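You operate a simulated robot arm through the tools that you are given. There is no shell and no other tool. Be economical: measure what you need, move in short steps, check, and stop when the job is done.

The job below is to be done with a simulated robot arm. You get a single attempt, and the scene is never put back.

Task
Fetch the can named on the FETCH card from the store cupboard.
Fine: stand it on the store bench; shut and latch the cupboard again. Set down upright: what you pick out.
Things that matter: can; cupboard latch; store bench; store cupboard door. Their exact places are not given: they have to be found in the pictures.

The check looks at the end state, three seconds after you hand in, the way a careful person would. Anything else that was tipped, shoved, dropped, spilled or broken makes it a failure.

Robot
A 7-joint arm with a two-finger parallel gripper on a trunk, on a base that drives. Base frame: it is fixed to the floor where the robot stands at the start and does not move with it; the origin is under the middle of the robot, x ahead of it, y to its left, z up. Lengths are in cm, angles in rad, forces in N, time in s.
With the tool pointing down near the work surface it reaches from about 20 to 74 cm from the robot's upright axis, wherever it stands. Its first joint turns from -2.897 to 2.897 rad. Places, roughly: cupboard latch [80, 0, 140]; store bench [70, 110, 90]; store cupboard door [90, -10, 90]. Payload 1.57 kg.
The tool frame sits at the grasp point between the pads (the TCP): z along the fingers, y along the line on which they close. The tips reach 3 cm beyond it. Largest opening 11 cm; finger width 2.4, thickness 1.2; the body of the gripper, 4.8 by 11.2 cm, starts 7.8 cm behind the TCP.
Orientation is told as [roll, pitch, yaw] about the base's x, y, z axes, in that order, counted from this pose: with the fingers straight down and closing along the base's y, the tool's x points along the base's -x, its y along +y and its z along -z.

Tools
- The arm moves only by the tool jog_arm. Its argument "steps" is a list that holds one entry, the list of rows, each a list of 6 numbers: the shift along the tool's x, y, z in units of 20 mm (1.0 is 20 mm), then the turn, a rotation vector about the tool's x, y, z in units of 5 degrees (1.0 is 5 degrees). In form: [[[dx, dy, dz, rx, ry, rz], ...]]. A call has 1 to 20 rows; each row shifts and turns the commanded pose from where the row before left it, along the tool's axes as they then stand. "jaw" is the opening in per cent of the stroke, from 0 (shut) to 100 (fully open), set as the call begins (left out, the last holds). A call with a number of a shift or a turn outside -1 to 1 is refused whole. A row lasts 0.2 s, in which the tool goes at most 5 cm and 0.15 rad; a call with a longer step from one row to the next is refused whole, and so is a gripper value outside its range. Where a pose cannot be reached the arm comes as near as it can. A force on the tool above 40 N (or 10 N above the force at the start of the call, whichever is more), or a blocked arm, ends the call early, and 0.2 s more pass. The fingers move at their own pace (about 4.5 cm/s each) and stop on an object; they squeeze with about 43 N. The grip force told is the motor's: it shows also when the fingers shut on nothing. Time passes only in rows, and 0.2 s behind the last, so rows that do not move let the fingers close. The reply holds the time, the measured pose of the TCP, the force on the tool along the base axes, the opening and the grip force, in the units named above and with some noise, with the torque about the TCP (base axes, N m) and any sound that the robot's microphone picked up.
- Cameras (640 x 400 px; columns grow to the right, rows downward): "scene" is now at [2.95, 12.9, 159.43]; the picture's right is [-0.28, -0.96, 0.00], its down [-0.41, 0.12, -0.90] and it looks along [0.87, -0.25, -0.43] (base axes); focal length 248 px, centre (320, 200). "wrist" rides on the gripper at [7, 1.6, -14.1] in the tool frame; the picture's right is [-0.23, 0.97, 0.00], its down [-0.86, -0.20, -0.48] and it looks along [-0.47, -0.11, 0.88] (tool axes); focal length 222 px, centre (320, 200).
- snapshot(camera): a new picture of that camera. No time passes.
- move_column(by): slides the trunk up (or, below 0, down) by that many cm; the arm and the scene camera ride with it, the base frame stays. It gives what a move gives, with no picture.
- steer(legs): drives the robot by 1 to 6 legs, each [ahead, turn to the left] in cm and rad, along the robot's own axes; the way and the turn of a leg run together, so that a leg with both is an arc; at most 150 cm and 3.142 rad a leg. The arm and the cameras ride along, it lands a little off, and it stops where it bumps. It gives what a move gives.
- pan_tilt(pan, tilt): turns the head with the scene camera to pan (to the left, within 2.705 rad either way) and tilt (down, from -0.506 to 1.204), counted from straight ahead of the robot. It gives what a move gives.
- pixel_to_xyz(camera, pixels): for up to 12 pixels [column, row] of the newest picture of that camera ("zoom" is the newest enlarged one), the place [x, y, z] in the base frame of the surface seen there, good to about 0.2 cm. No time passes.
- close_up(camera, box): a new picture of the part [left, top, right, bottom] of that camera's present view, enlarged. No time passes.
- finish_job(): hands the job in; it is judged then, once.

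Keep the steps short. Do not move on a guess: measure, check each grasp and each placing, and mend mistakes. In all there are 80 turns and 68 pictures (those below and enlarged ones count). Leave the gripper open and the arm clear of the work at the hand-in unless told otherwise, and finish with a single line.

The tools are called after "Emit:" as name(argument=value, ...) on one line, values as JSON. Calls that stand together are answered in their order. jog_arm: Moves the arm, as the interface text tells. Its arguments: {"type":"object","properties":{"steps":{"type":"array","items":{"type":"array","items":{"type":"array","items":{"type":"number"}}}},"jaw":{"type":"number"}},"required":["steps"]} The other tools are called the same way: move_column (by) slides the trunk up or down; steer (legs) drives the base; pan_tilt (pan, tilt) turns the head that bears the scene camera; snapshot (camera) takes a picture; pixel_to_xyz (camera, pixels) gives the place of the surface under pixels of a picture; close_up (camera, box) takes an enlarged picture of a part of a camera's view; finish_job () hands the job in.

At the start:

```text
clock: 0.0
ee_pos: [44.88, -17.82, 100.05]
ee_rot: [0.0, -0.001, 0.0]
ft_force: [-0.1, 0.5, 0.0]
moment: [-0.01, 0.04, -0.01]
finger_gap: 10.99
finger_force: 0.0
trunk travel left (down, up): [-50.0, 9.0]
robot x, y, heading: [-0.34, -0.18, -0.0]
head pan, tilt: [-0.284, 0.442]
```

scene: 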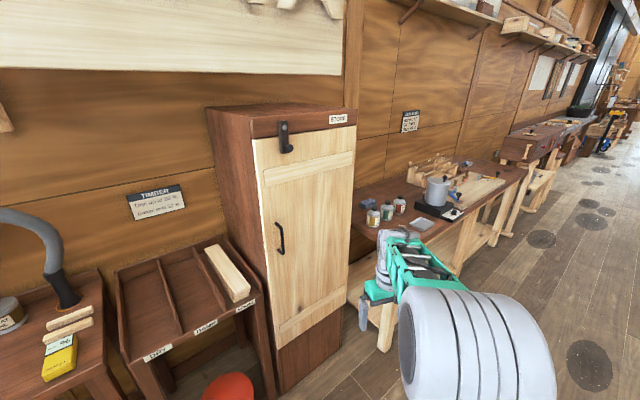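
wrist: 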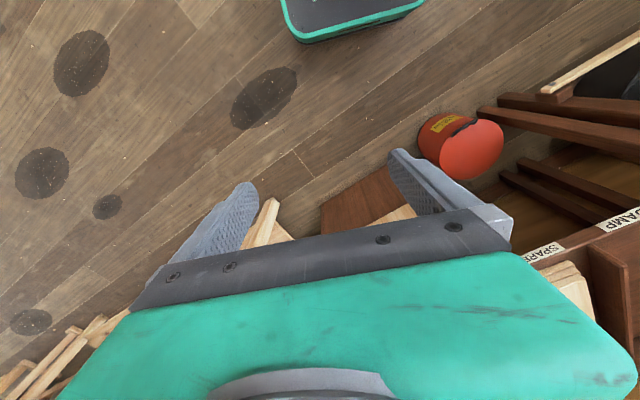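

I see the cupboard with a latch at about (285,137), a handle at (280,238), and cards at (155,200) and (410,120). First I'll enlarge the cards and the latch.

Emit:
close_up(camera="scene", box=[390, 100, 430, 140])

Emit:
close_up(camera="scene", box=[200, 90, 370, 260])

Emit:
pixel_to_xyz(camera="scene", pixels=[[285, 128], [287, 148], [282, 224], [283, 252], [253, 140], [355, 124], [277, 238], [355, 200], [285, 390], [345, 310], [390, 207], [220, 108]])

```text
10.00 times, centred on (410, 120) of scene
```

zoom: 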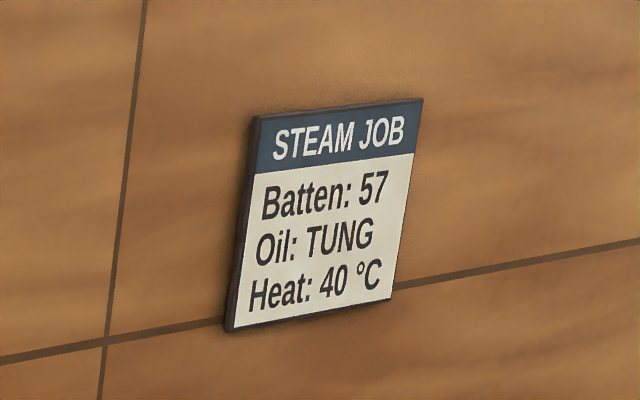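

```text
2.35 times, centred on (285, 175) of scene
```

zoom: 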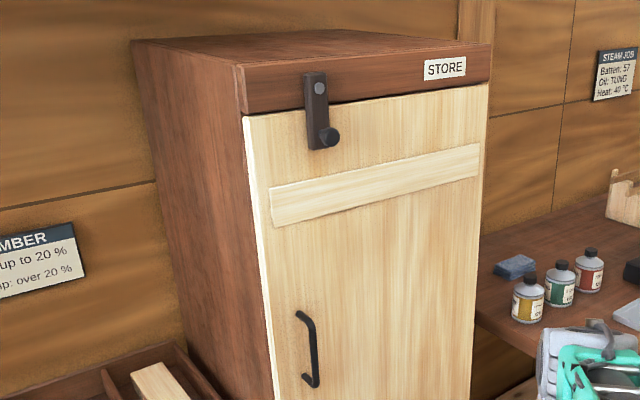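

```text
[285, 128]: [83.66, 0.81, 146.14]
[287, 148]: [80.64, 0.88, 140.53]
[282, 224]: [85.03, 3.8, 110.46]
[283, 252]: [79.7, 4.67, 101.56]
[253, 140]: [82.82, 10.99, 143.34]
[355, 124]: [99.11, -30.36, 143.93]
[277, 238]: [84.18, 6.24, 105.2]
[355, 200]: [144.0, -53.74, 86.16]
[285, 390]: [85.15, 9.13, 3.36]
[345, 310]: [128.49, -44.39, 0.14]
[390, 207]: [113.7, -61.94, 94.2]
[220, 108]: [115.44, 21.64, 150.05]
```

The cupboard front is turned about 0.37 rad. The latch is a bar with a knob, pivoting on a screw. The STEAM JOB card isn't the FETCH card, so next I'll look left toward the store bench.

Emit:
pan_tilt(pan=0.9, tilt=0.4)

Emit:
snapshot(camera="scene")

```text
clock: 1.4
ee_pos: [44.84, -17.69, 100.01]
ee_rot: [0.0, 0.001, 0.0]
ft_force: [-0.5, 0.1, -0.4]
moment: [-0.05, 0.02, -0.01]
finger_gap: 11.01
finger_force: 0.1
trunk travel left (down, up): [-50.0, 9.0]
robot x, y, heading: [-0.03, -0.08, 0.001]
head pan, tilt: [0.901, 0.4]
```

```text
63 pictures are left
```

scene: 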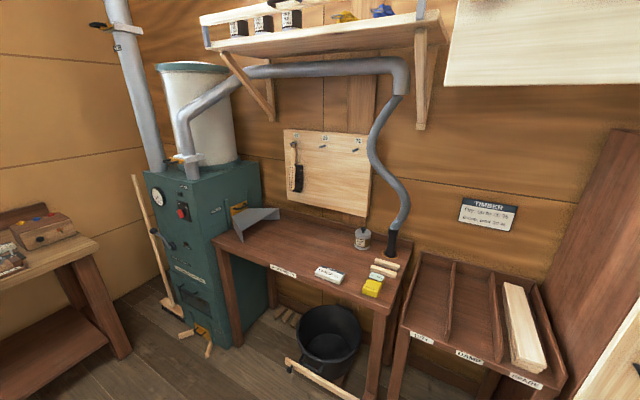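

Emit:
close_up(camera="scene", box=[210, 200, 430, 340])

Emit:
close_up(camera="scene", box=[200, 0, 440, 150])

Emit:
pan_tilt(pan=2.0, tilt=0.4)

Emit:
snapshot(camera="scene")

```text
2.86 times, centred on (320, 270) of scene
```

zoom: 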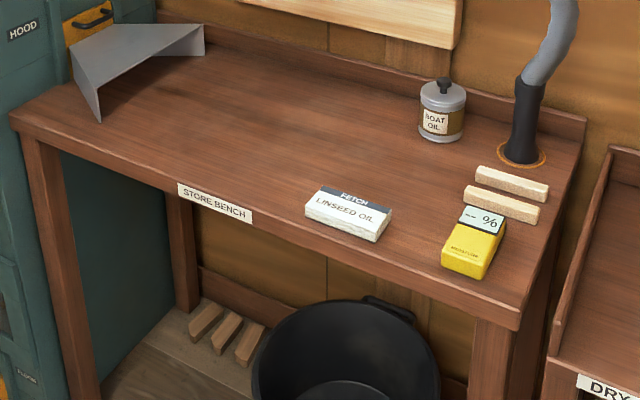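

```text
2.67 times, centred on (320, 75) of scene
```

zoom: 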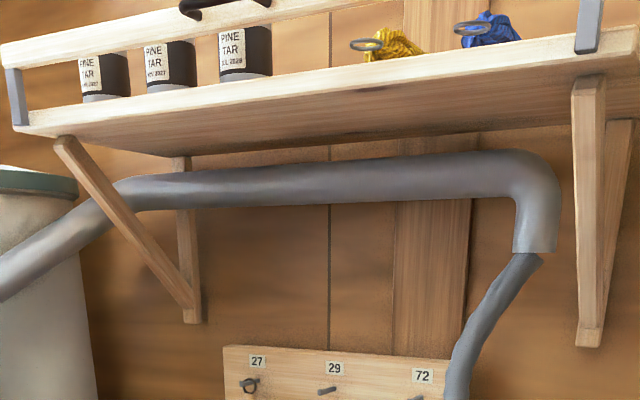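

```text
clock: 2.7
ee_pos: [44.79, -17.79, 100.04]
ee_rot: [0.0, 0.0, 0.0]
ft_force: [0.1, -0.5, -0.1]
moment: [-0.02, 0.0, -0.05]
finger_gap: 11.01
finger_force: 0.0
trunk travel left (down, up): [-50.0, 9.0]
robot x, y, heading: [0.15, -0.1, 0.001]
head pan, tilt: [2.0, 0.4]
```

```text
60 pictures are left
```

scene: 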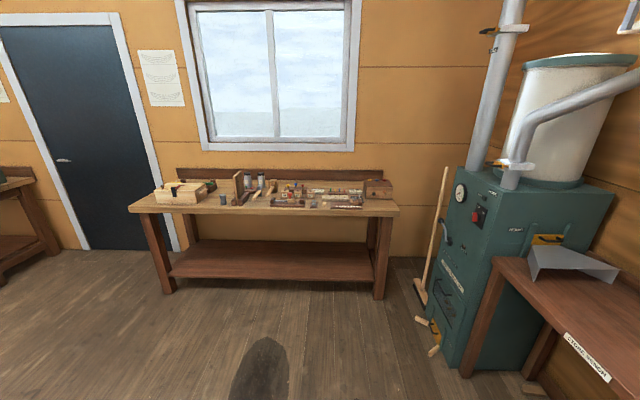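

FETCH says LINSEED OIL, and the bench at its label "STORE BENCH" is clear in the middle. Now I turn back to the cupboard to measure it.

Emit:
pan_tilt(pan=-0.2, tilt=0.4)

Emit:
close_up(camera="scene", box=[200, 60, 440, 210])

Emit:
snapshot(camera="scene")

```text
clock: 4.8
ee_pos: [44.85, -17.82, 100.02]
ee_rot: [0.001, -0.001, -0.001]
ft_force: [0.7, 0.1, 0.8]
moment: [-0.02, -0.02, -0.01]
finger_gap: 11.0
finger_force: 0.0
trunk travel left (down, up): [-50.0, 9.0]
robot x, y, heading: [0.09, -0.35, 0.0]
head pan, tilt: [-0.201, 0.4]
```

```text
2.67 times, centred on (320, 135) of scene
```

zoom: 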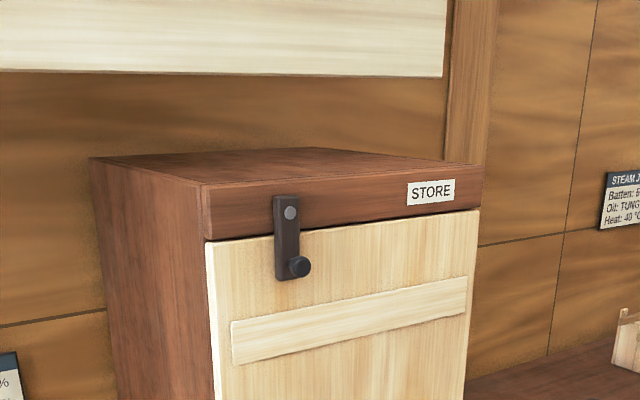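

```text
58 pictures are left
```

scene: 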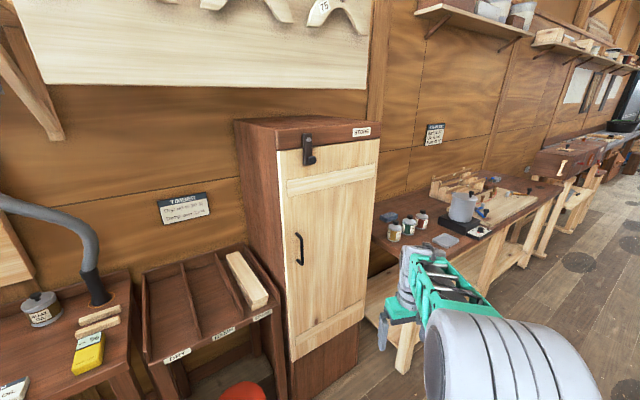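

Emit:
pixel_to_xyz(camera="zoom", pixels=[[291, 213], [300, 266], [285, 250], [287, 200], [212, 225], [480, 190], [215, 260], [470, 260], [460, 320], [222, 330], [280, 320], [281, 278]])

Emit:
pixel_to_xyz(camera="scene", pixels=[[300, 235], [302, 262], [302, 248], [288, 355], [362, 315], [375, 150], [282, 160], [320, 250], [270, 310], [250, 250], [360, 345]])

Emit:
close_up(camera="scene", box=[270, 210, 340, 280])

```text
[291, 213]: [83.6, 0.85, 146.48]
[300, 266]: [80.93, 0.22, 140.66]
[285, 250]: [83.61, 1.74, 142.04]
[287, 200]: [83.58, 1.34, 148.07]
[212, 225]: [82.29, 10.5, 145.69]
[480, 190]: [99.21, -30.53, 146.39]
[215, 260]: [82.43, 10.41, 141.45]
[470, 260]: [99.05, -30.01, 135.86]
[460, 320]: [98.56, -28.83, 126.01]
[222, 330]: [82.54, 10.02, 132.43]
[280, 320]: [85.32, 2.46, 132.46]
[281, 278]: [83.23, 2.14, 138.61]
```

```text
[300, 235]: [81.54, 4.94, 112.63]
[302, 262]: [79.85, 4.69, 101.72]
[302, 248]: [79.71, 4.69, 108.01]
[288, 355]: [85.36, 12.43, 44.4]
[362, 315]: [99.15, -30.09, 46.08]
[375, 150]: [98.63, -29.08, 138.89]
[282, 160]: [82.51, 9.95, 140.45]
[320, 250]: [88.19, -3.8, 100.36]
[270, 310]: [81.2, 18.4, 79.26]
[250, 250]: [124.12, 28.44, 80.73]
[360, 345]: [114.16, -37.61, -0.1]
```

```text
5.71 times, centred on (305, 245) of scene
```

zoom: 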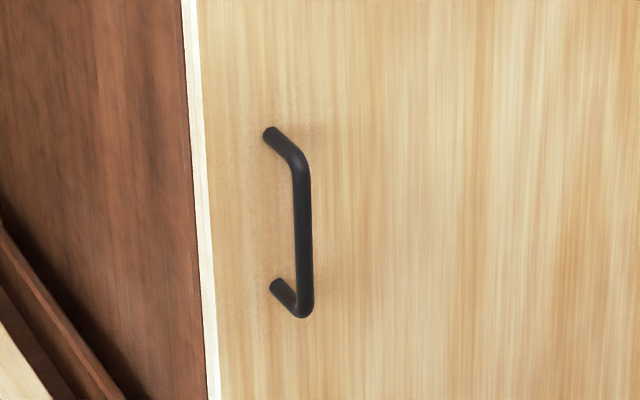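

FETCH is LINSEED OIL. The door front runs from (82.4, 10.6) to (99.2, -30.4), hinges on the right. The pull is a vertical bar at (79.7, 4.7, 101–111). The latch pivot is at z 146.5 and its knob is at (80.9, 0.2, 140.5). I'll raise the trunk, then bring the tool level while moving up and forward in free air.

Emit:
move_column(by=9)

Emit:
jog_arm(steps=[[[-0.7, 0.2, 0, 0, -1, 0], [-0.7, 0.2, 0, 0, -1, 0], [-0.7, 0.2, 0, 0, -1, 0], [-0.7, 0.2, 0, 0, -1, 0], [-0.7, 0.2, 0, 0, -1, 0], [-0.7, 0.2, 0, 0, -1, 0], [-0.7, 0.2, 0, 0, -1, 0], [-0.7, 0.2, 0, 0, -1, 0], [-0.7, 0.2, 0, 0, -1, 0], [-0.7, 0.2, 0, 0, -1, 0], [-0.7, 0.2, 0, 0, -1, 0], [-0.7, 0.2, 0, 0, -1, 0], [-0.7, 0.2, 0, 0, -1, 0], [-0.7, 0.2, 0, 0, -1, 0], [-0.7, 0.2, 0, 0, -1, 0], [-0.7, 0.2, 0, 0, -1, 0], [-0.7, 0.2, 0, 0, -1, 0], [-0.7, 0.2, 0, 0, -1, 0]]], jaw=0)

```text
clock: 6.0
ee_pos: [44.72, -17.83, 108.87]
ee_rot: [-0.001, 0.0, 0.0]
ft_force: [-0.4, -0.4, 0.2]
moment: [0.02, 0.03, -0.01]
finger_gap: 11.0
finger_force: 0.1
trunk travel left (down, up): [-59.0, 0.0]
robot x, y, heading: [0.23, -0.47, -0.003]
head pan, tilt: [-0.201, 0.4]
```

```text
clock: 9.8
ee_pos: [61.38, -10.41, 124.42]
ee_rot: [-2.961, -1.569, 2.964]
ft_force: [0.6, 0.2, -0.5]
moment: [0.01, 0.0, -0.01]
finger_gap: 0.01
finger_force: 21.2
trunk travel left (down, up): [-59.0, 0.0]
robot x, y, heading: [-0.04, -0.09, 0.003]
head pan, tilt: [-0.201, 0.4]
```

The tool is level and shut. Now I'll yaw it 22° square to the front and move to a staging spot left of the knob, 12 cm clear of the door.

Emit:
jog_arm(steps=[[[0, 0, 0, -0.892, 0, 0], [0, 0, 0, -0.892, 0, 0], [0, 0, 0, -0.892, 0, 0], [0, 0, 0, -0.892, 0, 0], [0, 0, 0, -0.892, 0, 0], [-0.895, 0.356, 0.856, 0, 0, 0], [-0.895, 0.356, 0.856, 0, 0, 0], [-0.895, 0.356, 0.856, 0, 0, 0], [-0.895, 0.356, 0.856, 0, 0, 0], [-0.895, 0.356, 0.856, 0, 0, 0], [-0.895, 0.356, 0.856, 0, 0, 0], [-0.895, 0.356, 0.856, 0, 0, 0], [-0.895, 0.356, 0.856, 0, 0, 0], [-0.895, 0.356, 0.856, 0, 0, 0]]])

Emit:
snapshot(camera="scene")

Emit:
snapshot(camera="wrist")

```text
clock: 12.8
ee_pos: [73.53, 1.16, 140.43]
ee_rot: [0.565, -1.57, -0.177]
ft_force: [-0.4, -0.3, -0.1]
moment: [0.01, 0.03, -0.03]
finger_gap: 0.0
finger_force: 21.7
trunk travel left (down, up): [-59.0, 0.0]
robot x, y, heading: [0.23, -0.15, 0.004]
head pan, tilt: [-0.201, 0.4]
```

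```text
56 pictures are left
```

scene: 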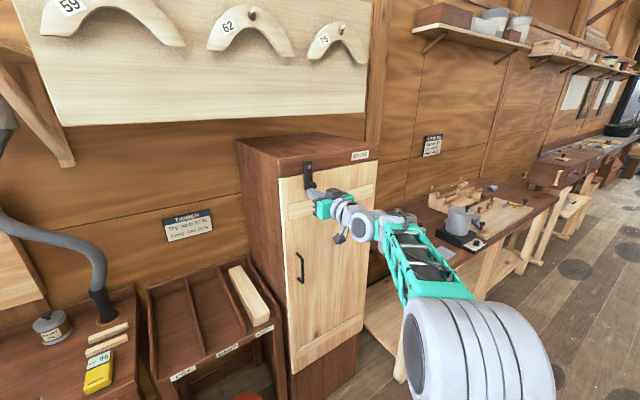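

```text
55 pictures are left
```

wrist: 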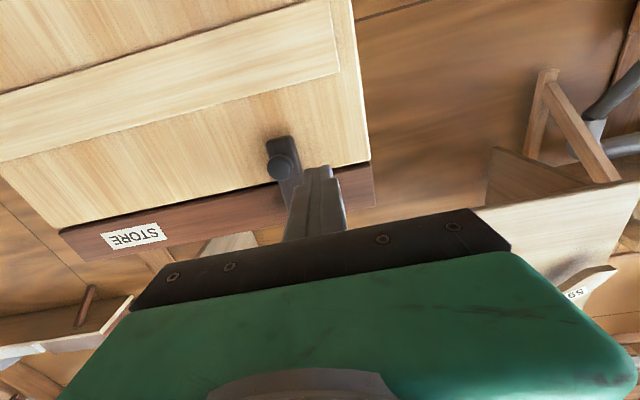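

In the wrist view (upside down) the shut fingers sit just left of the knob. I'll advance 5.6 cm so the tips pass beside the knob without touching the bar or door, then check.

Emit:
jog_arm(steps=[[[0, 0, 0.7, 0, 0, 0], [0, 0, 0.7, 0, 0, 0], [0, 0, 0.7, 0, 0, 0], [0, 0, 0.7, 0, 0, 0]]])

Emit:
close_up(camera="wrist", box=[220, 100, 400, 220])

```text
clock: 13.8
ee_pos: [78.63, 3.31, 140.5]
ee_rot: [0.637, -1.569, -0.248]
ft_force: [-0.4, 0.3, 0.4]
moment: [0.01, -0.01, 0.03]
finger_gap: 0.0
finger_force: 21.2
trunk travel left (down, up): [-59.0, 0.0]
robot x, y, heading: [-0.0, 0.07, 0.002]
head pan, tilt: [-0.201, 0.4]
```

```text
3.33 times, centred on (310, 160) of wrist
```

zoom: 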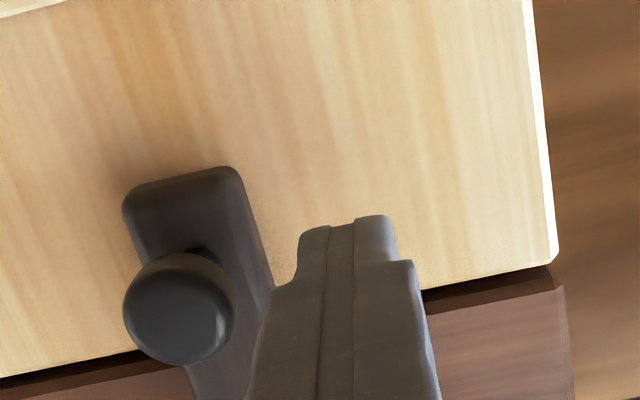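

The tips are alongside the knob. Now I push it right and up on an arc about the pivot.

Emit:
jog_arm(steps=[[[0, -0.815, 0, 0, 0, 0], [0.11, -0.825, 0, 0, 0, 0], [0.11, -0.825, 0, 0, 0, 0], [-0.31, -0.79, 0, 0, 0, 0], [-0.31, -0.79, 0, 0, 0, 0], [-0.675, -0.51, 0, 0, 0, 0], [-0.675, -0.51, 0, 0, 0, 0], [-0.55, -0.175, 0, 0, 0, 0], [0, 0, 0, 0, 0, 0]]])

Emit:
snapshot(camera="wrist")

Emit:
close_up(camera="scene", box=[240, 130, 400, 230])

```text
clock: 15.8
ee_pos: [82.83, -6.36, 144.33]
ee_rot: [0.498, -1.556, -0.109]
ft_force: [-13.9, 3.8, -34.0]
moment: [-0.3, 0.38, 0.19]
finger_gap: 0.0
finger_force: 21.4
trunk travel left (down, up): [-59.0, 0.0]
robot x, y, heading: [-0.13, 0.1, 0.004]
head pan, tilt: [-0.201, 0.4]
```

```text
53 pictures are left
```

wrist: 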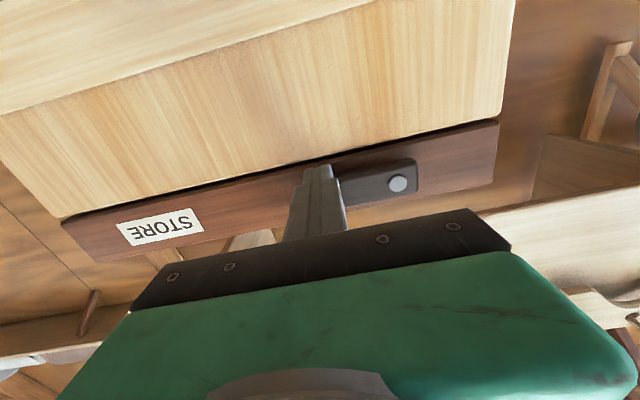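

```text
4.00 times, centred on (320, 180) of scene
```

zoom: 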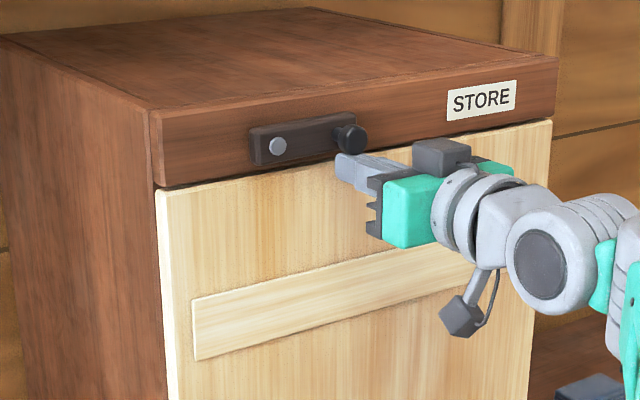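

The bar is now level against its stop (34 N on the tool). I'll ease down, back out 10 cm, and check that it stays.

Emit:
jog_arm(steps=[[[0.5, 0, 0, 0, 0, 0], [0.3, 0, -0.5, 0, 0, 0], [0, 0, -1, 0, 0, 0], [0, 0, -1, 0, 0, 0], [0, 0, -1, 0, 0, 0], [0, 0, -1, 0, 0, 0], [0, 0, -1, 0, 0, 0]]], jaw=45)

Emit:
close_up(camera="scene", box=[240, 130, 400, 230])

```text
clock: 17.4
ee_pos: [72.15, -10.33, 143.5]
ee_rot: [-2.553, -1.569, 2.944]
ft_force: [-0.4, 0.0, -0.3]
moment: [0.0, -0.02, -0.04]
finger_gap: 4.93
finger_force: 0.2
trunk travel left (down, up): [-59.0, 0.0]
robot x, y, heading: [0.17, -0.14, -0.002]
head pan, tilt: [-0.201, 0.4]
```

```text
4.00 times, centred on (320, 180) of scene
```

zoom: 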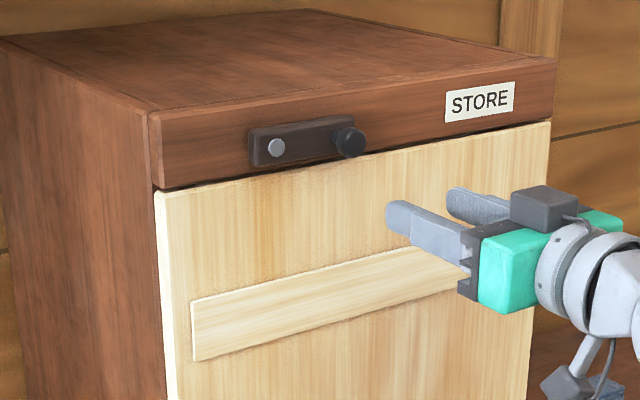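

The latch stays put. Now I'll lower the trunk 37 cm to handle height (z≈106.5) and shift left so the open jaws are in front of the handle.

Emit:
move_column(by=-37)

Emit:
jog_arm(steps=[[[0, 0.925, 0, 0, 0, 0], [0, 0.925, 0, 0, 0, 0], [0, 0.925, 0, 0, 0, 0], [0, 0.925, 0, 0, 0, 0], [0, 0.925, 0, 0, 0, 0], [0, 0.925, 0, 0, 0, 0], [0, 0, 0.8, 0, 0, 0], [0, 0, 0.8, 0, 0, 0]]])

Emit:
snapshot(camera="wrist")

Emit:
snapshot(camera="scene")

```text
clock: 21.0
ee_pos: [72.24, -10.3, 106.48]
ee_rot: [-2.26, -1.57, 2.65]
ft_force: [0.5, -0.5, -0.3]
moment: [0.0, -0.02, -0.01]
finger_gap: 4.96
finger_force: 0.0
trunk travel left (down, up): [-22.0, 37.0]
robot x, y, heading: [0.05, 0.05, 0.005]
head pan, tilt: [-0.201, 0.4]
```

```text
clock: 22.8
ee_pos: [70.98, 0.96, 106.59]
ee_rot: [-2.034, -1.571, 2.424]
ft_force: [-0.5, 1.0, 0.6]
moment: [-0.01, 0.02, 0.02]
finger_gap: 4.96
finger_force: 0.0
trunk travel left (down, up): [-22.0, 37.0]
robot x, y, heading: [-0.13, -0.07, -0.001]
head pan, tilt: [-0.201, 0.4]
```

```text
50 pictures are left
```

wrist: 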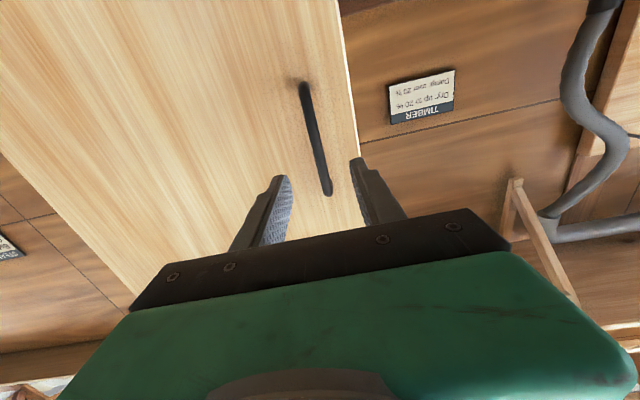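

```text
49 pictures are left
```

scene: 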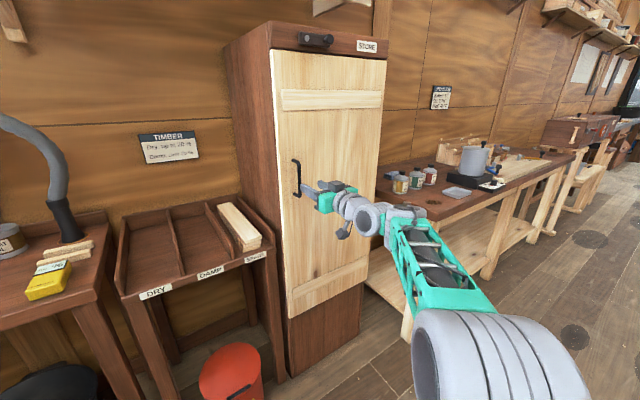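

The handle at (315,140) in the wrist view lies between the fingers. I advance 8.9 cm, then close.

Emit:
jog_arm(steps=[[[0, 0, 0.89, 0, 0, 0], [0, 0, 0.89, 0, 0, 0], [0, 0, 0.89, 0, 0, 0], [0, 0, 0.89, 0, 0, 0], [0, 0, 0.89, 0, 0, 0]]])

Emit:
jog_arm(steps=[[[0, 0, 0, 0, 0, 0], [0, 0, 0, 0, 0, 0], [0, 0, 0, 0, 0, 0], [0, 0, 0, 0, 0, 0]]], jaw=0)

Emit:
snapshot(camera="wrist")

```text
clock: 24.0
ee_pos: [79.37, 4.75, 106.55]
ee_rot: [-1.32, -1.571, 1.71]
ft_force: [-0.5, 0.1, -0.1]
moment: [-0.01, 0.01, 0.01]
finger_gap: 4.93
finger_force: 0.2
trunk travel left (down, up): [-22.0, 37.0]
robot x, y, heading: [-0.1, -0.16, 0.001]
head pan, tilt: [-0.201, 0.4]
```

```text
clock: 25.0
ee_pos: [79.33, 4.42, 106.36]
ee_rot: [2.184, -1.573, -1.798]
ft_force: [4.1, -9.9, 2.4]
moment: [-0.12, 0.23, -0.18]
finger_gap: 1.15
finger_force: 29.6
trunk travel left (down, up): [-22.0, 37.0]
robot x, y, heading: [0.24, -0.31, -0.003]
head pan, tilt: [-0.201, 0.4]
```

```text
48 pictures are left
```

wrist: 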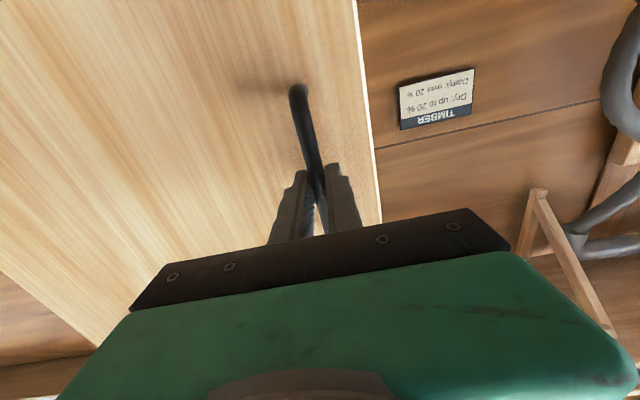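

The handle is gripped (gap 1.15 cm). Now I pull the door open along its arc about the right-hand hinge, 0.2 rad first.

Emit:
jog_arm(steps=[[[0, -0.15, -0.99, -0.573, 0, 0], [0, -0.15, -0.99, -0.573, 0, 0], [0, -0.15, -0.99, -0.573, 0, 0], [0, -0.15, -0.99, -0.573, 0, 0]]])

```text
clock: 26.0
ee_pos: [72.97, -0.33, 106.4]
ee_rot: [2.826, -1.57, -2.242]
ft_force: [13.5, -17.4, 8.7]
moment: [0.06, -0.09, -0.28]
finger_gap: 1.17
finger_force: 29.4
trunk travel left (down, up): [-22.0, 37.0]
robot x, y, heading: [-0.19, 0.21, -0.002]
head pan, tilt: [-0.201, 0.4]
```

The door is moving as computed. I continue 0.4 rad more.

Emit:
jog_arm(steps=[[[0, -0.16, -0.99, -0.573, 0, 0], [0, -0.15, -0.99, -0.573, 0, 0], [0, -0.15, -0.99, -0.573, 0, 0], [0, -0.15, -0.99, -0.573, 0, 0], [0, -0.15, -0.99, -0.573, 0, 0], [0, -0.15, -0.99, -0.573, 0, 0], [0, -0.15, -0.99, -0.573, 0, 0], [0, -0.15, -0.99, -0.573, 0, 0]]])

Emit:
snapshot(camera="scene")

```text
clock: 27.8
ee_pos: [67.64, -6.06, 106.42]
ee_rot: [1.446, -1.567, -0.626]
ft_force: [16.5, -13.4, 3.6]
moment: [-0.25, 0.01, -0.22]
finger_gap: 1.19
finger_force: 28.9
out of reach, approached as far as the arm can: row 5, 6, 7, 8
trunk travel left (down, up): [-22.0, 37.0]
robot x, y, heading: [-0.08, 0.11, -0.0]
head pan, tilt: [-0.201, 0.4]
```

```text
47 pictures are left
```

scene: 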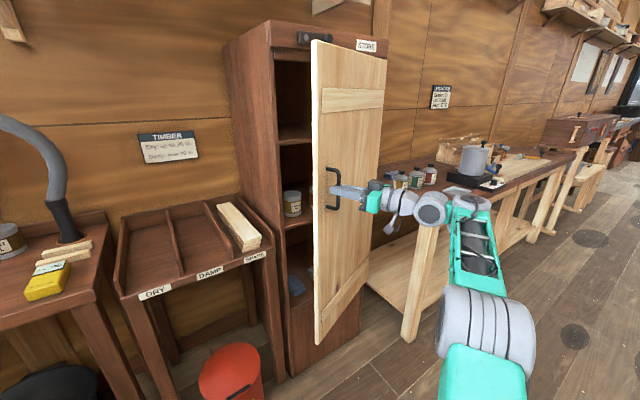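

The arm hits a joint limit at yaw 0.82, with the door about 24° open. I'll keep pulling without turning the wrist, so the round bar pivots in the pads. One small test step first.

Emit:
jog_arm(steps=[[[0, -0.05, -0.5, 0, 0, 0]]])

```text
clock: 28.2
ee_pos: [67.54, -6.32, 106.5]
ee_rot: [1.438, -1.567, -0.625]
ft_force: [16.4, -12.5, 0.5]
moment: [0.11, -0.38, -0.16]
finger_gap: 1.21
finger_force: 29.0
out of reach, approached as far as the arm can: row 1
trunk travel left (down, up): [-22.0, 37.0]
robot x, y, heading: [0.29, 0.16, 0.006]
head pan, tilt: [-0.201, 0.4]
```

It's still out of reach because the commanded yaw is too far round. I'll turn the wrist back 0.2 rad while the commanded position stays on the arc.

Emit:
jog_arm(steps=[[[0, 0, 0, 0.573, 0, 0], [0, 0, 0, 0.573, 0, 0], [0, 0, 0, 0.573, 0, 0], [0, 0, 0, 0.573, 0, 0], [0, 0, 0, 0.573, 0, 0]]])

```text
clock: 29.4
ee_pos: [67.25, -6.29, 106.57]
ee_rot: [1.054, -1.568, -0.479]
ft_force: [10.3, -8.7, -2.7]
moment: [-0.15, 0.1, -0.05]
finger_gap: 1.16
finger_force: 29.4
trunk travel left (down, up): [-22.0, 37.0]
robot x, y, heading: [-0.22, -0.14, 0.003]
head pan, tilt: [-0.201, 0.4]
```

The wrist turned back and the commanded pose follows again. Now I pull along the arc with fixed yaw.

Emit:
jog_arm(steps=[[[0, -0.359, -0.933, 0, 0, 0], [0, -0.404, -0.915, 0, 0, 0], [0, -0.449, -0.893, 0, 0, 0], [0, -0.495, -0.869, 0, 0, 0], [0, -0.537, -0.843, 0, 0, 0], [0, -0.578, -0.816, 0, 0, 0]]])

Emit:
snapshot(camera="scene")

```text
clock: 30.8
ee_pos: [61.25, -16.79, 106.43]
ee_rot: [1.037, -1.571, -0.463]
ft_force: [-4.9, 0.3, -8.1]
moment: [0.25, -0.38, -0.04]
finger_gap: 1.19
finger_force: 28.9
trunk travel left (down, up): [-22.0, 37.0]
robot x, y, heading: [-0.03, 0.23, 0.0]
head pan, tilt: [-0.201, 0.4]
```

```text
46 pictures are left
```

scene: 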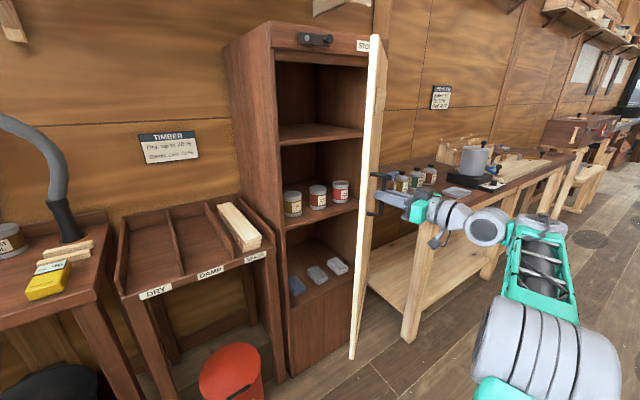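

The door is about 41° open, and I can see three cans on the middle shelf. I keep pulling to about 64°, and I'll zoom in on the labels.

Emit:
jog_arm(steps=[[[0, -0.625, -0.78, 0, 0, 0], [0, -0.664, -0.748, 0, 0, 0], [0, -0.701, -0.712, 0, 0, 0], [0, -0.736, -0.677, 0, 0, 0], [0, -0.769, -0.639, 0, 0, 0], [0, -0.8, -0.6, 0, 0, 0], [0, -0.83, -0.558, 0, 0, 0], [0, -0.856, -0.518, 0, 0, 0]]])

Emit:
close_up(camera="scene", box=[270, 160, 370, 230])

Emit:
snapshot(camera="scene")

```text
clock: 31.3
ee_pos: [61.08, -17.6, 106.45]
ee_rot: [0.634, -1.569, -0.048]
ft_force: [-14.9, 4.9, -0.4]
moment: [0.09, -0.36, 0.09]
finger_gap: 1.17
finger_force: 28.8
out of reach, approached as far as the arm can: row 1, 2
trunk travel left (down, up): [-22.0, 37.0]
robot x, y, heading: [0.02, 0.29, 0.002]
head pan, tilt: [-0.201, 0.4]
stopped in row 2: the force on the tool passed its limit at 58 N (the readings are from after the stop); the commanded pose is now the measured one
```

```text
5.71 times, centred on (320, 195) of scene
```

zoom: 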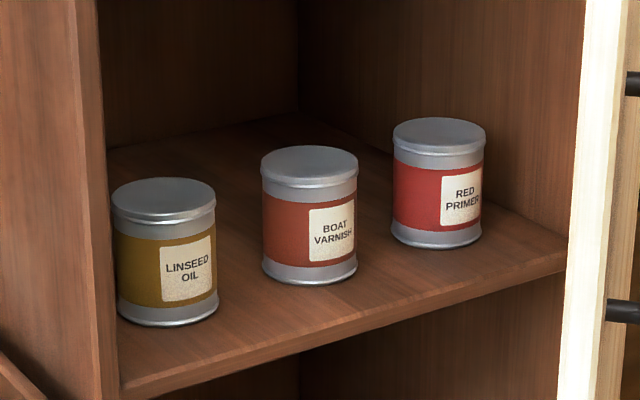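

```text
44 pictures are left
```

scene: 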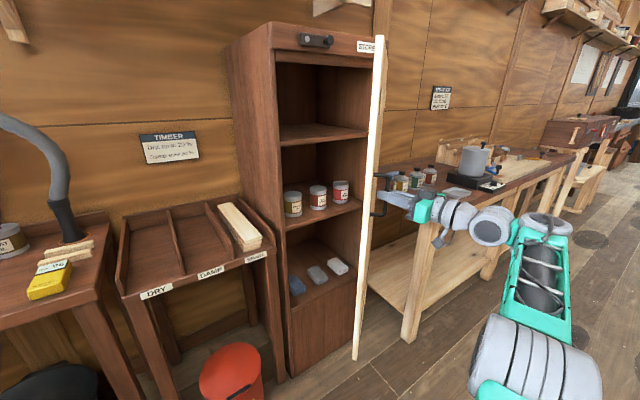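

LINSEED OIL is the leftmost can. The arm is folded to its limit here, so I'll slightly open the jaws and back out along the tool. I'm also measuring the cans.

Emit:
jog_arm(steps=[[[0, 0, 0, 0, 0, 0], [0, 0, -0.1, 0, 0, 0], [0, 0, -0.5, 0, 0, 0], [0, 0, -0.5, 0, 0, 0], [0, 0, -0.5, 0, 0, 0], [0, 0, -0.5, 0, 0, 0]]], jaw=30)

Emit:
pixel_to_xyz(camera="zoom", pixels=[[165, 195], [165, 215], [165, 310], [120, 260], [215, 260], [175, 360], [310, 160], [310, 270], [100, 100], [440, 130], [300, 100], [160, 182]])

Emit:
pixel_to_xyz(camera="scene", pixels=[[280, 150], [310, 138], [285, 180], [380, 60], [376, 150], [360, 330], [285, 240], [360, 205], [330, 216], [283, 60]])

```text
clock: 32.7
ee_pos: [61.22, -17.76, 106.24]
ee_rot: [0.884, -1.565, -0.299]
ft_force: [-0.1, -0.7, 0.1]
moment: [-0.01, 0.01, -0.01]
finger_gap: 3.32
finger_force: 0.0
out of reach, approached as far as the arm can: row 3, 4, 5, 6
trunk travel left (down, up): [-22.0, 37.0]
robot x, y, heading: [0.05, 0.02, -0.006]
head pan, tilt: [-0.201, 0.4]
```

```text
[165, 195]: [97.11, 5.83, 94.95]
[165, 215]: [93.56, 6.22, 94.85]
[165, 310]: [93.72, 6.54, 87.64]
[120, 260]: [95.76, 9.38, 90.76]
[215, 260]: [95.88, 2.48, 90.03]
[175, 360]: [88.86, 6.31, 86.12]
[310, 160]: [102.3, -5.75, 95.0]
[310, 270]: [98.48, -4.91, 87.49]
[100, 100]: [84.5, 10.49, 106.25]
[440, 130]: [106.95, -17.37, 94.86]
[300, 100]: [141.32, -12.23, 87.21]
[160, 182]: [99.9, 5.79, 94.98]
```

```text
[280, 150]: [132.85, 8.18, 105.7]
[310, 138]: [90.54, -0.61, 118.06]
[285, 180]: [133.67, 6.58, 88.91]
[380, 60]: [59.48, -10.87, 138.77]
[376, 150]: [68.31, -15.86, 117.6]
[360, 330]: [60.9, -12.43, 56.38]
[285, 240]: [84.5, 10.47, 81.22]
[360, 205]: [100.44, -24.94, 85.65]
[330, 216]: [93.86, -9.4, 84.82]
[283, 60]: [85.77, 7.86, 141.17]
```

The limit is the wrist angle relative to the radial direction. I'll turn the wrist back about 17° and withdraw off the handle.

Emit:
jog_arm(steps=[[[0, 0, 0, 0.6, 0, 0], [0, 0, 0, 0.6, 0, 0], [0, 0, -0.3, 0.6, 0, 0], [0, 0, -0.5, 0.6, 0, 0], [0, 0, -0.6, 0.6, 0, 0], [0, 0, -0.8, 0.4, 0, 0], [0, 0, -0.8, 0, 0, 0]]])

Emit:
snapshot(camera="scene")

```text
clock: 34.3
ee_pos: [55.87, -19.91, 106.46]
ee_rot: [0.508, -1.566, -0.221]
ft_force: [0.7, -0.2, -0.5]
moment: [-0.01, -0.03, 0.02]
finger_gap: 3.3
finger_force: 0.0
trunk travel left (down, up): [-22.0, 37.0]
robot x, y, heading: [0.06, -0.08, -0.0]
head pan, tilt: [-0.201, 0.4]
```

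```text
43 pictures are left
```

scene: 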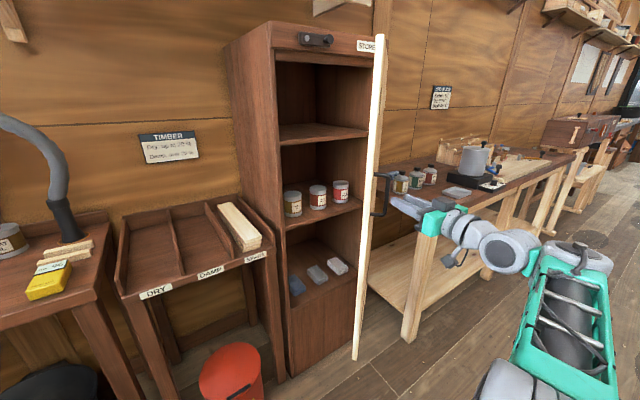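

The fingers are clear of the handle. I'll withdraw further, shut the jaws, and move left past the door's free edge (at y≈-11) so I can push it from inside.

Emit:
jog_arm(steps=[[[0, 0, -0.8, 0, 0, 0], [0, 0, -0.8, 0, 0, 0], [0, 0, -0.8, 0, 0, 0], [0, 0.9, 0.26, 0, 0, 0], [0, 0.9, 0.26, 0, 0, 0], [0, 0.9, 0.26, 0, 0, 0], [0, 0.9, 0.26, 0, 0, 0], [0, 0.9, 0.26, 0, 0, 0], [0, 0.9, 0.26, 0, 0, 0], [0, 0.9, 0.26, 0, 0, 0], [0, 0.9, 0.26, 0, 0, 0], [0, 0.9, 0.26, 0, 0, 0], [0, 0.9, 0.26, 0, 0, 0], [0, 0.9, 0.26, 0, 0, 0], [0, 0.9, 0.26, 0, 0, 0]]], jaw=0)

```text
clock: 37.6
ee_pos: [51.98, -7.52, 103.64]
ee_rot: [0.774, -1.493, -0.661]
ft_force: [-0.1, 0.2, 0.0]
moment: [0.02, -0.03, -0.01]
finger_gap: 0.0
finger_force: 21.6
trunk travel left (down, up): [-22.0, 37.0]
robot x, y, heading: [-0.19, -0.17, 0.001]
head pan, tilt: [-0.201, 0.4]
stopped in row 15: the arm was blocked; the commanded pose is now the measured one
```

The arm reported blocked. I'll look before moving.

Emit:
snapshot(camera="scene")

Emit:
snapshot(camera="wrist")

```text
42 pictures are left
```

scene: 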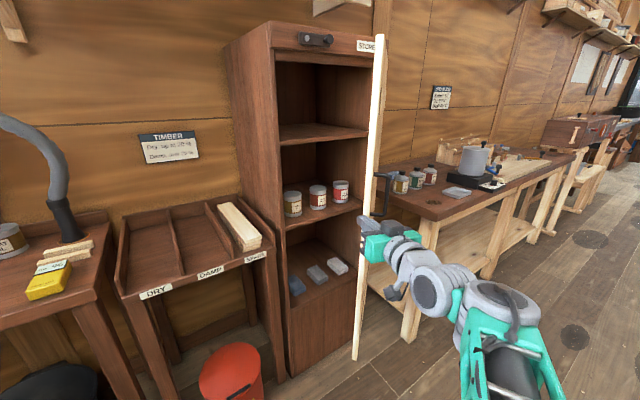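

```text
41 pictures are left
```

wrist: 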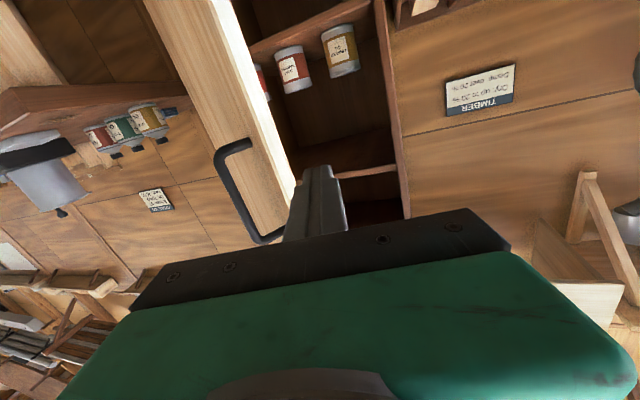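

Nothing is touching (0 N), so the arm is simply folded to its limit so near the body. I'll back the base 18 cm to give it room.

Emit:
steer(legs=[[-18, 0]])

Emit:
jog_arm(steps=[[[0, 0, 0.5, 0, -0.64, -0.55], [0, 0.5, 0.7, 0, 0, 0], [0, 0.8, 0.7, 0, 0, 0], [0, 0.8, 0.7, 0, 0, 0], [0, 0.8, 0.7, 0, 0, 0], [0, 0.8, 0.7, 0, 0, 0]]])

```text
clock: 39.1
ee_pos: [33.49, -7.67, 103.6]
ee_rot: [0.773, -1.489, -0.661]
ft_force: [-0.4, -0.3, 0.2]
moment: [-0.01, -0.02, -0.01]
finger_gap: 0.0
finger_force: 21.2
trunk travel left (down, up): [-22.0, 37.0]
robot x, y, heading: [-18.36, -0.2, -0.0]
head pan, tilt: [-0.201, 0.4]
```

```text
clock: 40.5
ee_pos: [40.71, 0.58, 103.58]
ee_rot: [1.509, -1.562, -1.392]
ft_force: [-0.7, -1.4, 0.1]
moment: [0.01, -0.04, 0.01]
finger_gap: 0.01
finger_force: 20.9
trunk travel left (down, up): [-22.0, 37.0]
robot x, y, heading: [-18.42, 0.07, 0.001]
head pan, tilt: [-0.201, 0.4]
```

There's room now. I'll go forward left of the door edge while turning the tool to point a bit right (yaw about -35°), stopping before contact.

Emit:
jog_arm(steps=[[[0, 0, 0.95, 0.927, 0, 0], [0, 0, 0.95, 0.927, 0, 0], [0, 0, 0.95, 0.927, 0, 0], [0, 0, 0.95, 0.927, 0, 0], [0, 0, 0.95, 0.927, 0, 0], [0, 0, 0.95, 0.927, 0, 0], [0, 0, 0.95, 0.927, 0, 0], [0, 0, 0.95, 0.927, 0, 0], [0, 0, 0.95, 0.927, 0, 0], [0, 0.48, 0.68, 0, 0, 0], [0, 0.48, 0.68, 0, 0, 0], [0, 0.48, 0.68, 0, 0, 0]]])

Emit:
snapshot(camera="scene")

```text
clock: 43.1
ee_pos: [62.09, -3.04, 103.43]
ee_rot: [0.698, -1.563, -1.312]
ft_force: [0.2, -0.4, -0.1]
moment: [0.0, 0.01, 0.0]
finger_gap: 0.0
finger_force: 21.8
trunk travel left (down, up): [-22.0, 37.0]
robot x, y, heading: [-18.4, -0.32, 0.001]
head pan, tilt: [-0.201, 0.4]
```

```text
40 pictures are left
```

scene: 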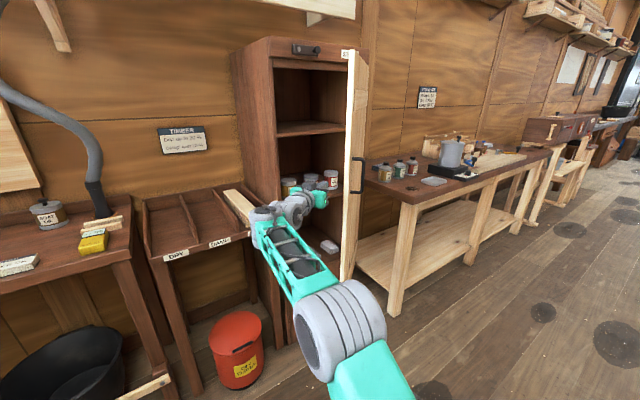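

The fingers are inside the door edge. I sweep right in halves, with the force limit as guard.

Emit:
jog_arm(steps=[[[0, -0.8, 0.56, 0, 0, 0], [0, -0.8, 0.56, 0, 0, 0], [0, -0.8, 0.56, 0, 0, 0], [0, -0.8, 0.56, 0, 0, 0], [0, -0.8, 0.56, 0, 0, 0], [0, -0.8, 0.56, 0, 0, 0], [0, -0.8, 0.56, 0, 0, 0], [0, -0.8, 0.56, 0, 0, 0], [0, -0.8, 0.56, 0, 0, 0], [0, -0.8, 0.56, 0, 0, 0]]])

Emit:
snapshot(camera="scene")

Emit:
pixel_to_xyz(camera="scene", pixels=[[405, 202], [470, 180], [395, 310]])

```text
clock: 45.3
ee_pos: [62.01, -22.52, 103.4]
ee_rot: [0.699, -1.562, -1.311]
ft_force: [0.3, -0.2, 0.1]
moment: [0.02, -0.02, -0.02]
finger_gap: 0.0
finger_force: 21.5
trunk travel left (down, up): [-22.0, 37.0]
robot x, y, heading: [-18.21, -0.12, -0.004]
head pan, tilt: [-0.201, 0.4]
```

```text
39 pictures are left
```

scene: 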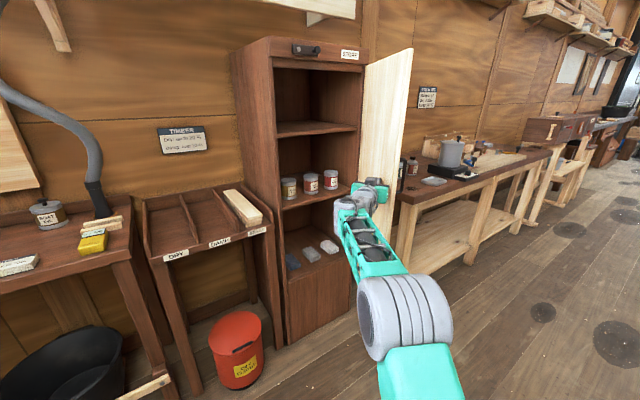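

```text
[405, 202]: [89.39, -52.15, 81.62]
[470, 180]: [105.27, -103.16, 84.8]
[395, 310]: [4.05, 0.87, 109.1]
```

The door swings freely with no force. The bench corner at (89, -52) stays clear of it. I continue 15 cm.

Emit:
jog_arm(steps=[[[0, -0.8, 0.56, 0, 0, 0], [0, -0.8, 0.56, 0, 0, 0], [0, -0.8, 0.56, 0, 0, 0], [0, -0.8, 0.56, 0, 0, 0], [0, -0.8, 0.56, 0, 0, 0], [0, -0.8, 0.56, 0, 0, 0], [0, -0.8, 0.56, 0, 0, 0], [0, -0.8, 0.56, 0, 0, 0]]])

Emit:
snapshot(camera="scene")

```text
clock: 47.1
ee_pos: [62.01, -38.02, 103.21]
ee_rot: [0.704, -1.563, -1.318]
ft_force: [-0.2, 0.6, -0.2]
moment: [-0.01, 0.03, -0.05]
finger_gap: 0.0
finger_force: 21.2
trunk travel left (down, up): [-22.0, 37.0]
robot x, y, heading: [-18.25, 0.09, 0.006]
head pan, tilt: [-0.201, 0.4]
```

```text
38 pictures are left
```

scene: 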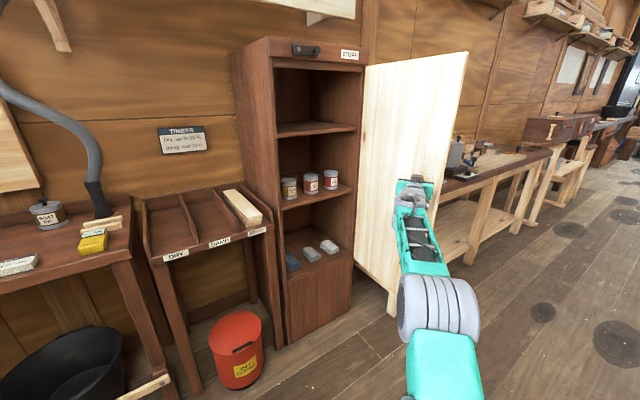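

The door is open to nearly 90°. I'll bring the arm back left and away, then turn it square to the cupboard (yaw 22°) and open the jaws.

Emit:
jog_arm(steps=[[[0, 0.52, -0.83, 0, 0, 0], [0, 0.52, -0.83, 0, 0, 0], [0, 0.52, -0.83, 0, 0, 0], [0, 0.52, -0.83, 0, 0, 0], [0, 0.52, -0.83, 0, 0, 0], [0, 0.52, -0.83, 0, 0, 0], [0, 0.52, -0.83, 0, 0, 0], [0, 0.52, -0.83, 0, 0, 0], [0, 0.52, -0.83, 0, 0, 0], [0, 0.52, -0.83, 0, 0, 0], [0, 0.52, -0.83, 0, 0, 0], [0, 0.52, -0.83, 0, 0, 0], [0, 0.52, -0.83, 0, 0, 0], [0, 0.52, -0.83, 0, 0, 0], [0, 0.52, -0.83, 0, 0, 0], [0, 0.52, -0.83, 0, 0, 0], [0, 0.52, -0.83, 0, 0, 0], [0, 0.52, -0.83, 0, 0, 0], [0, 0.52, -0.83, 0, 0, 0], [0, 0.52, -0.83, 0, 0, 0]]])

Emit:
jog_arm(steps=[[[0, 0, 0, -0.955, 0, 0], [0, 0, 0, -0.955, 0, 0], [0, 0, 0, -0.955, 0, 0], [0, 0, 0, -0.955, 0, 0], [0, 0, 0, -0.955, 0, 0], [0, 0, 0, -0.955, 0, 0], [0, 0, 0, -0.955, 0, 0], [0, 0, 0, -0.955, 0, 0], [0, 0, 0, -0.955, 0, 0], [0, 0, 0, -0.955, 0, 0], [0, 0, 0, -0.955, 0, 0], [0, 0, 0, -0.955, 0, 0]]], jaw=85)

Emit:
move_column(by=-12)

Emit:
snapshot(camera="scene")

```text
clock: 51.3
ee_pos: [46.72, -1.91, 103.62]
ee_rot: [0.746, -1.563, -1.357]
ft_force: [0.2, -0.8, -0.1]
moment: [-0.01, 0.0, 0.05]
finger_gap: 0.0
finger_force: 21.2
trunk travel left (down, up): [-22.0, 37.0]
robot x, y, heading: [-18.21, 0.2, -0.003]
head pan, tilt: [-0.201, 0.4]
```

```text
clock: 53.9
ee_pos: [46.78, -1.87, 103.52]
ee_rot: [1.779, -1.563, -1.391]
ft_force: [-0.4, 0.5, 0.5]
moment: [-0.03, 0.02, -0.02]
finger_gap: 9.34
finger_force: 0.1
trunk travel left (down, up): [-22.0, 37.0]
robot x, y, heading: [-18.43, -0.0, 0.002]
head pan, tilt: [-0.201, 0.4]
```

```text
clock: 55.4
ee_pos: [46.73, -1.91, 91.55]
ee_rot: [1.753, -1.563, -1.369]
ft_force: [0.7, -0.6, -0.1]
moment: [-0.02, 0.0, -0.01]
finger_gap: 9.35
finger_force: 0.0
trunk travel left (down, up): [-10.0, 49.0]
robot x, y, heading: [-18.45, 0.19, 0.001]
head pan, tilt: [-0.201, 0.4]
```

```text
37 pictures are left
```

scene: 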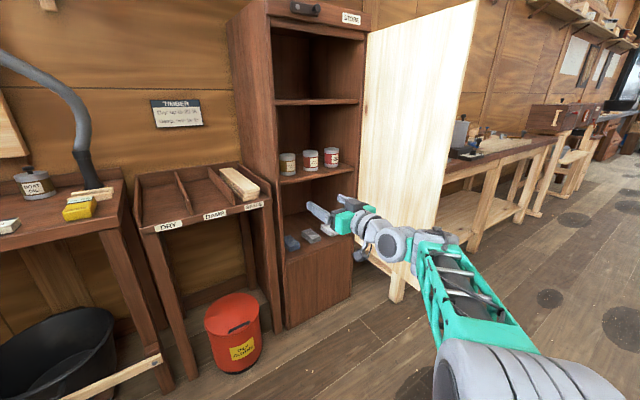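

Next I'll drive forward. First I'm measuring the bin, rack corner, and can again from here.

Emit:
pixel_to_xyz(camera="scene", pixels=[[233, 350], [260, 340], [270, 200], [288, 157], [288, 170], [310, 157], [282, 166], [295, 166], [450, 150], [430, 240], [475, 10]])

Emit:
steer(legs=[[30, 0]])

Emit:
snapshot(camera="scene")

Emit:
snapshot(camera="wrist")

```text
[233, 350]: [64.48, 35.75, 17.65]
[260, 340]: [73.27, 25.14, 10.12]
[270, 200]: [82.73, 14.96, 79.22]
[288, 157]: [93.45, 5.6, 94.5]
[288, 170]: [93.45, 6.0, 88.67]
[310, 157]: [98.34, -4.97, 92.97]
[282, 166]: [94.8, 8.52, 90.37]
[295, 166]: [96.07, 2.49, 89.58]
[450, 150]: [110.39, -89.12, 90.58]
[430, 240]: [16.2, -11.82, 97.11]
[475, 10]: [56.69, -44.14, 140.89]
```

```text
clock: 57.5
ee_pos: [77.27, -2.02, 91.59]
ee_rot: [1.744, -1.564, -1.359]
ft_force: [0.0, 0.4, -0.8]
moment: [-0.02, -0.02, 0.0]
finger_gap: 9.33
finger_force: 0.1
trunk travel left (down, up): [-10.0, 49.0]
robot x, y, heading: [12.27, -0.0, 0.001]
head pan, tilt: [-0.201, 0.4]
```

```text
36 pictures are left
```

scene: 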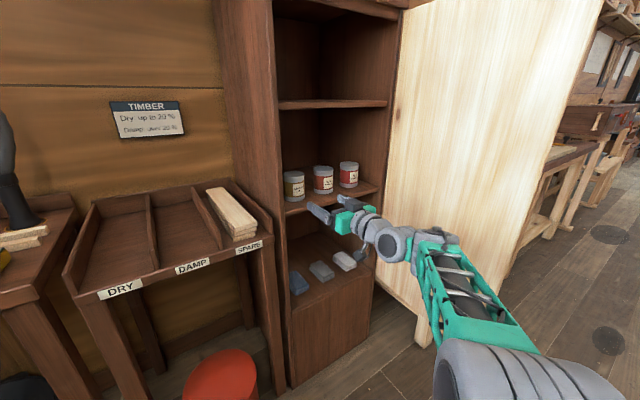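

```text
35 pictures are left
```

wrist: 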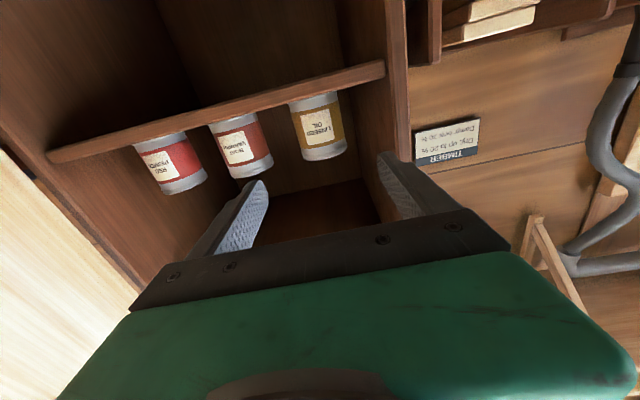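

The linseed can is framed by the jaws in the wrist view (320,125). I measure the can and the wall edge.

Emit:
pixel_to_xyz(camera="scene", pixels=[[294, 176], [294, 192], [286, 188], [302, 188], [293, 171], [314, 183], [280, 190], [290, 215]])

Emit:
pixel_to_xyz(camera="wrist", pixels=[[320, 125], [300, 128], [342, 122], [316, 100], [322, 155], [238, 150], [270, 145], [398, 100], [375, 75]])

```text
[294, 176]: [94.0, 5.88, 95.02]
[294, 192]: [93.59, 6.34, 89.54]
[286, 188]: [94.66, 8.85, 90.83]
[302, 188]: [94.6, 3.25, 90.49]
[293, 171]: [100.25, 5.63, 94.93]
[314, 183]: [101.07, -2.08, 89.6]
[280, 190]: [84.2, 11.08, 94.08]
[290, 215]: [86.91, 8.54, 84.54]
```

```text
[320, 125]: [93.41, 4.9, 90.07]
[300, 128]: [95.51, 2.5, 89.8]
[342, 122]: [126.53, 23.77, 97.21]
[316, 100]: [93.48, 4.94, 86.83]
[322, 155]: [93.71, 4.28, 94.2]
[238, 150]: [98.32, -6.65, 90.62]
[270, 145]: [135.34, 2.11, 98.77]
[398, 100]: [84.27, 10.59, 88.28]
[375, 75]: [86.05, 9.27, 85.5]
```

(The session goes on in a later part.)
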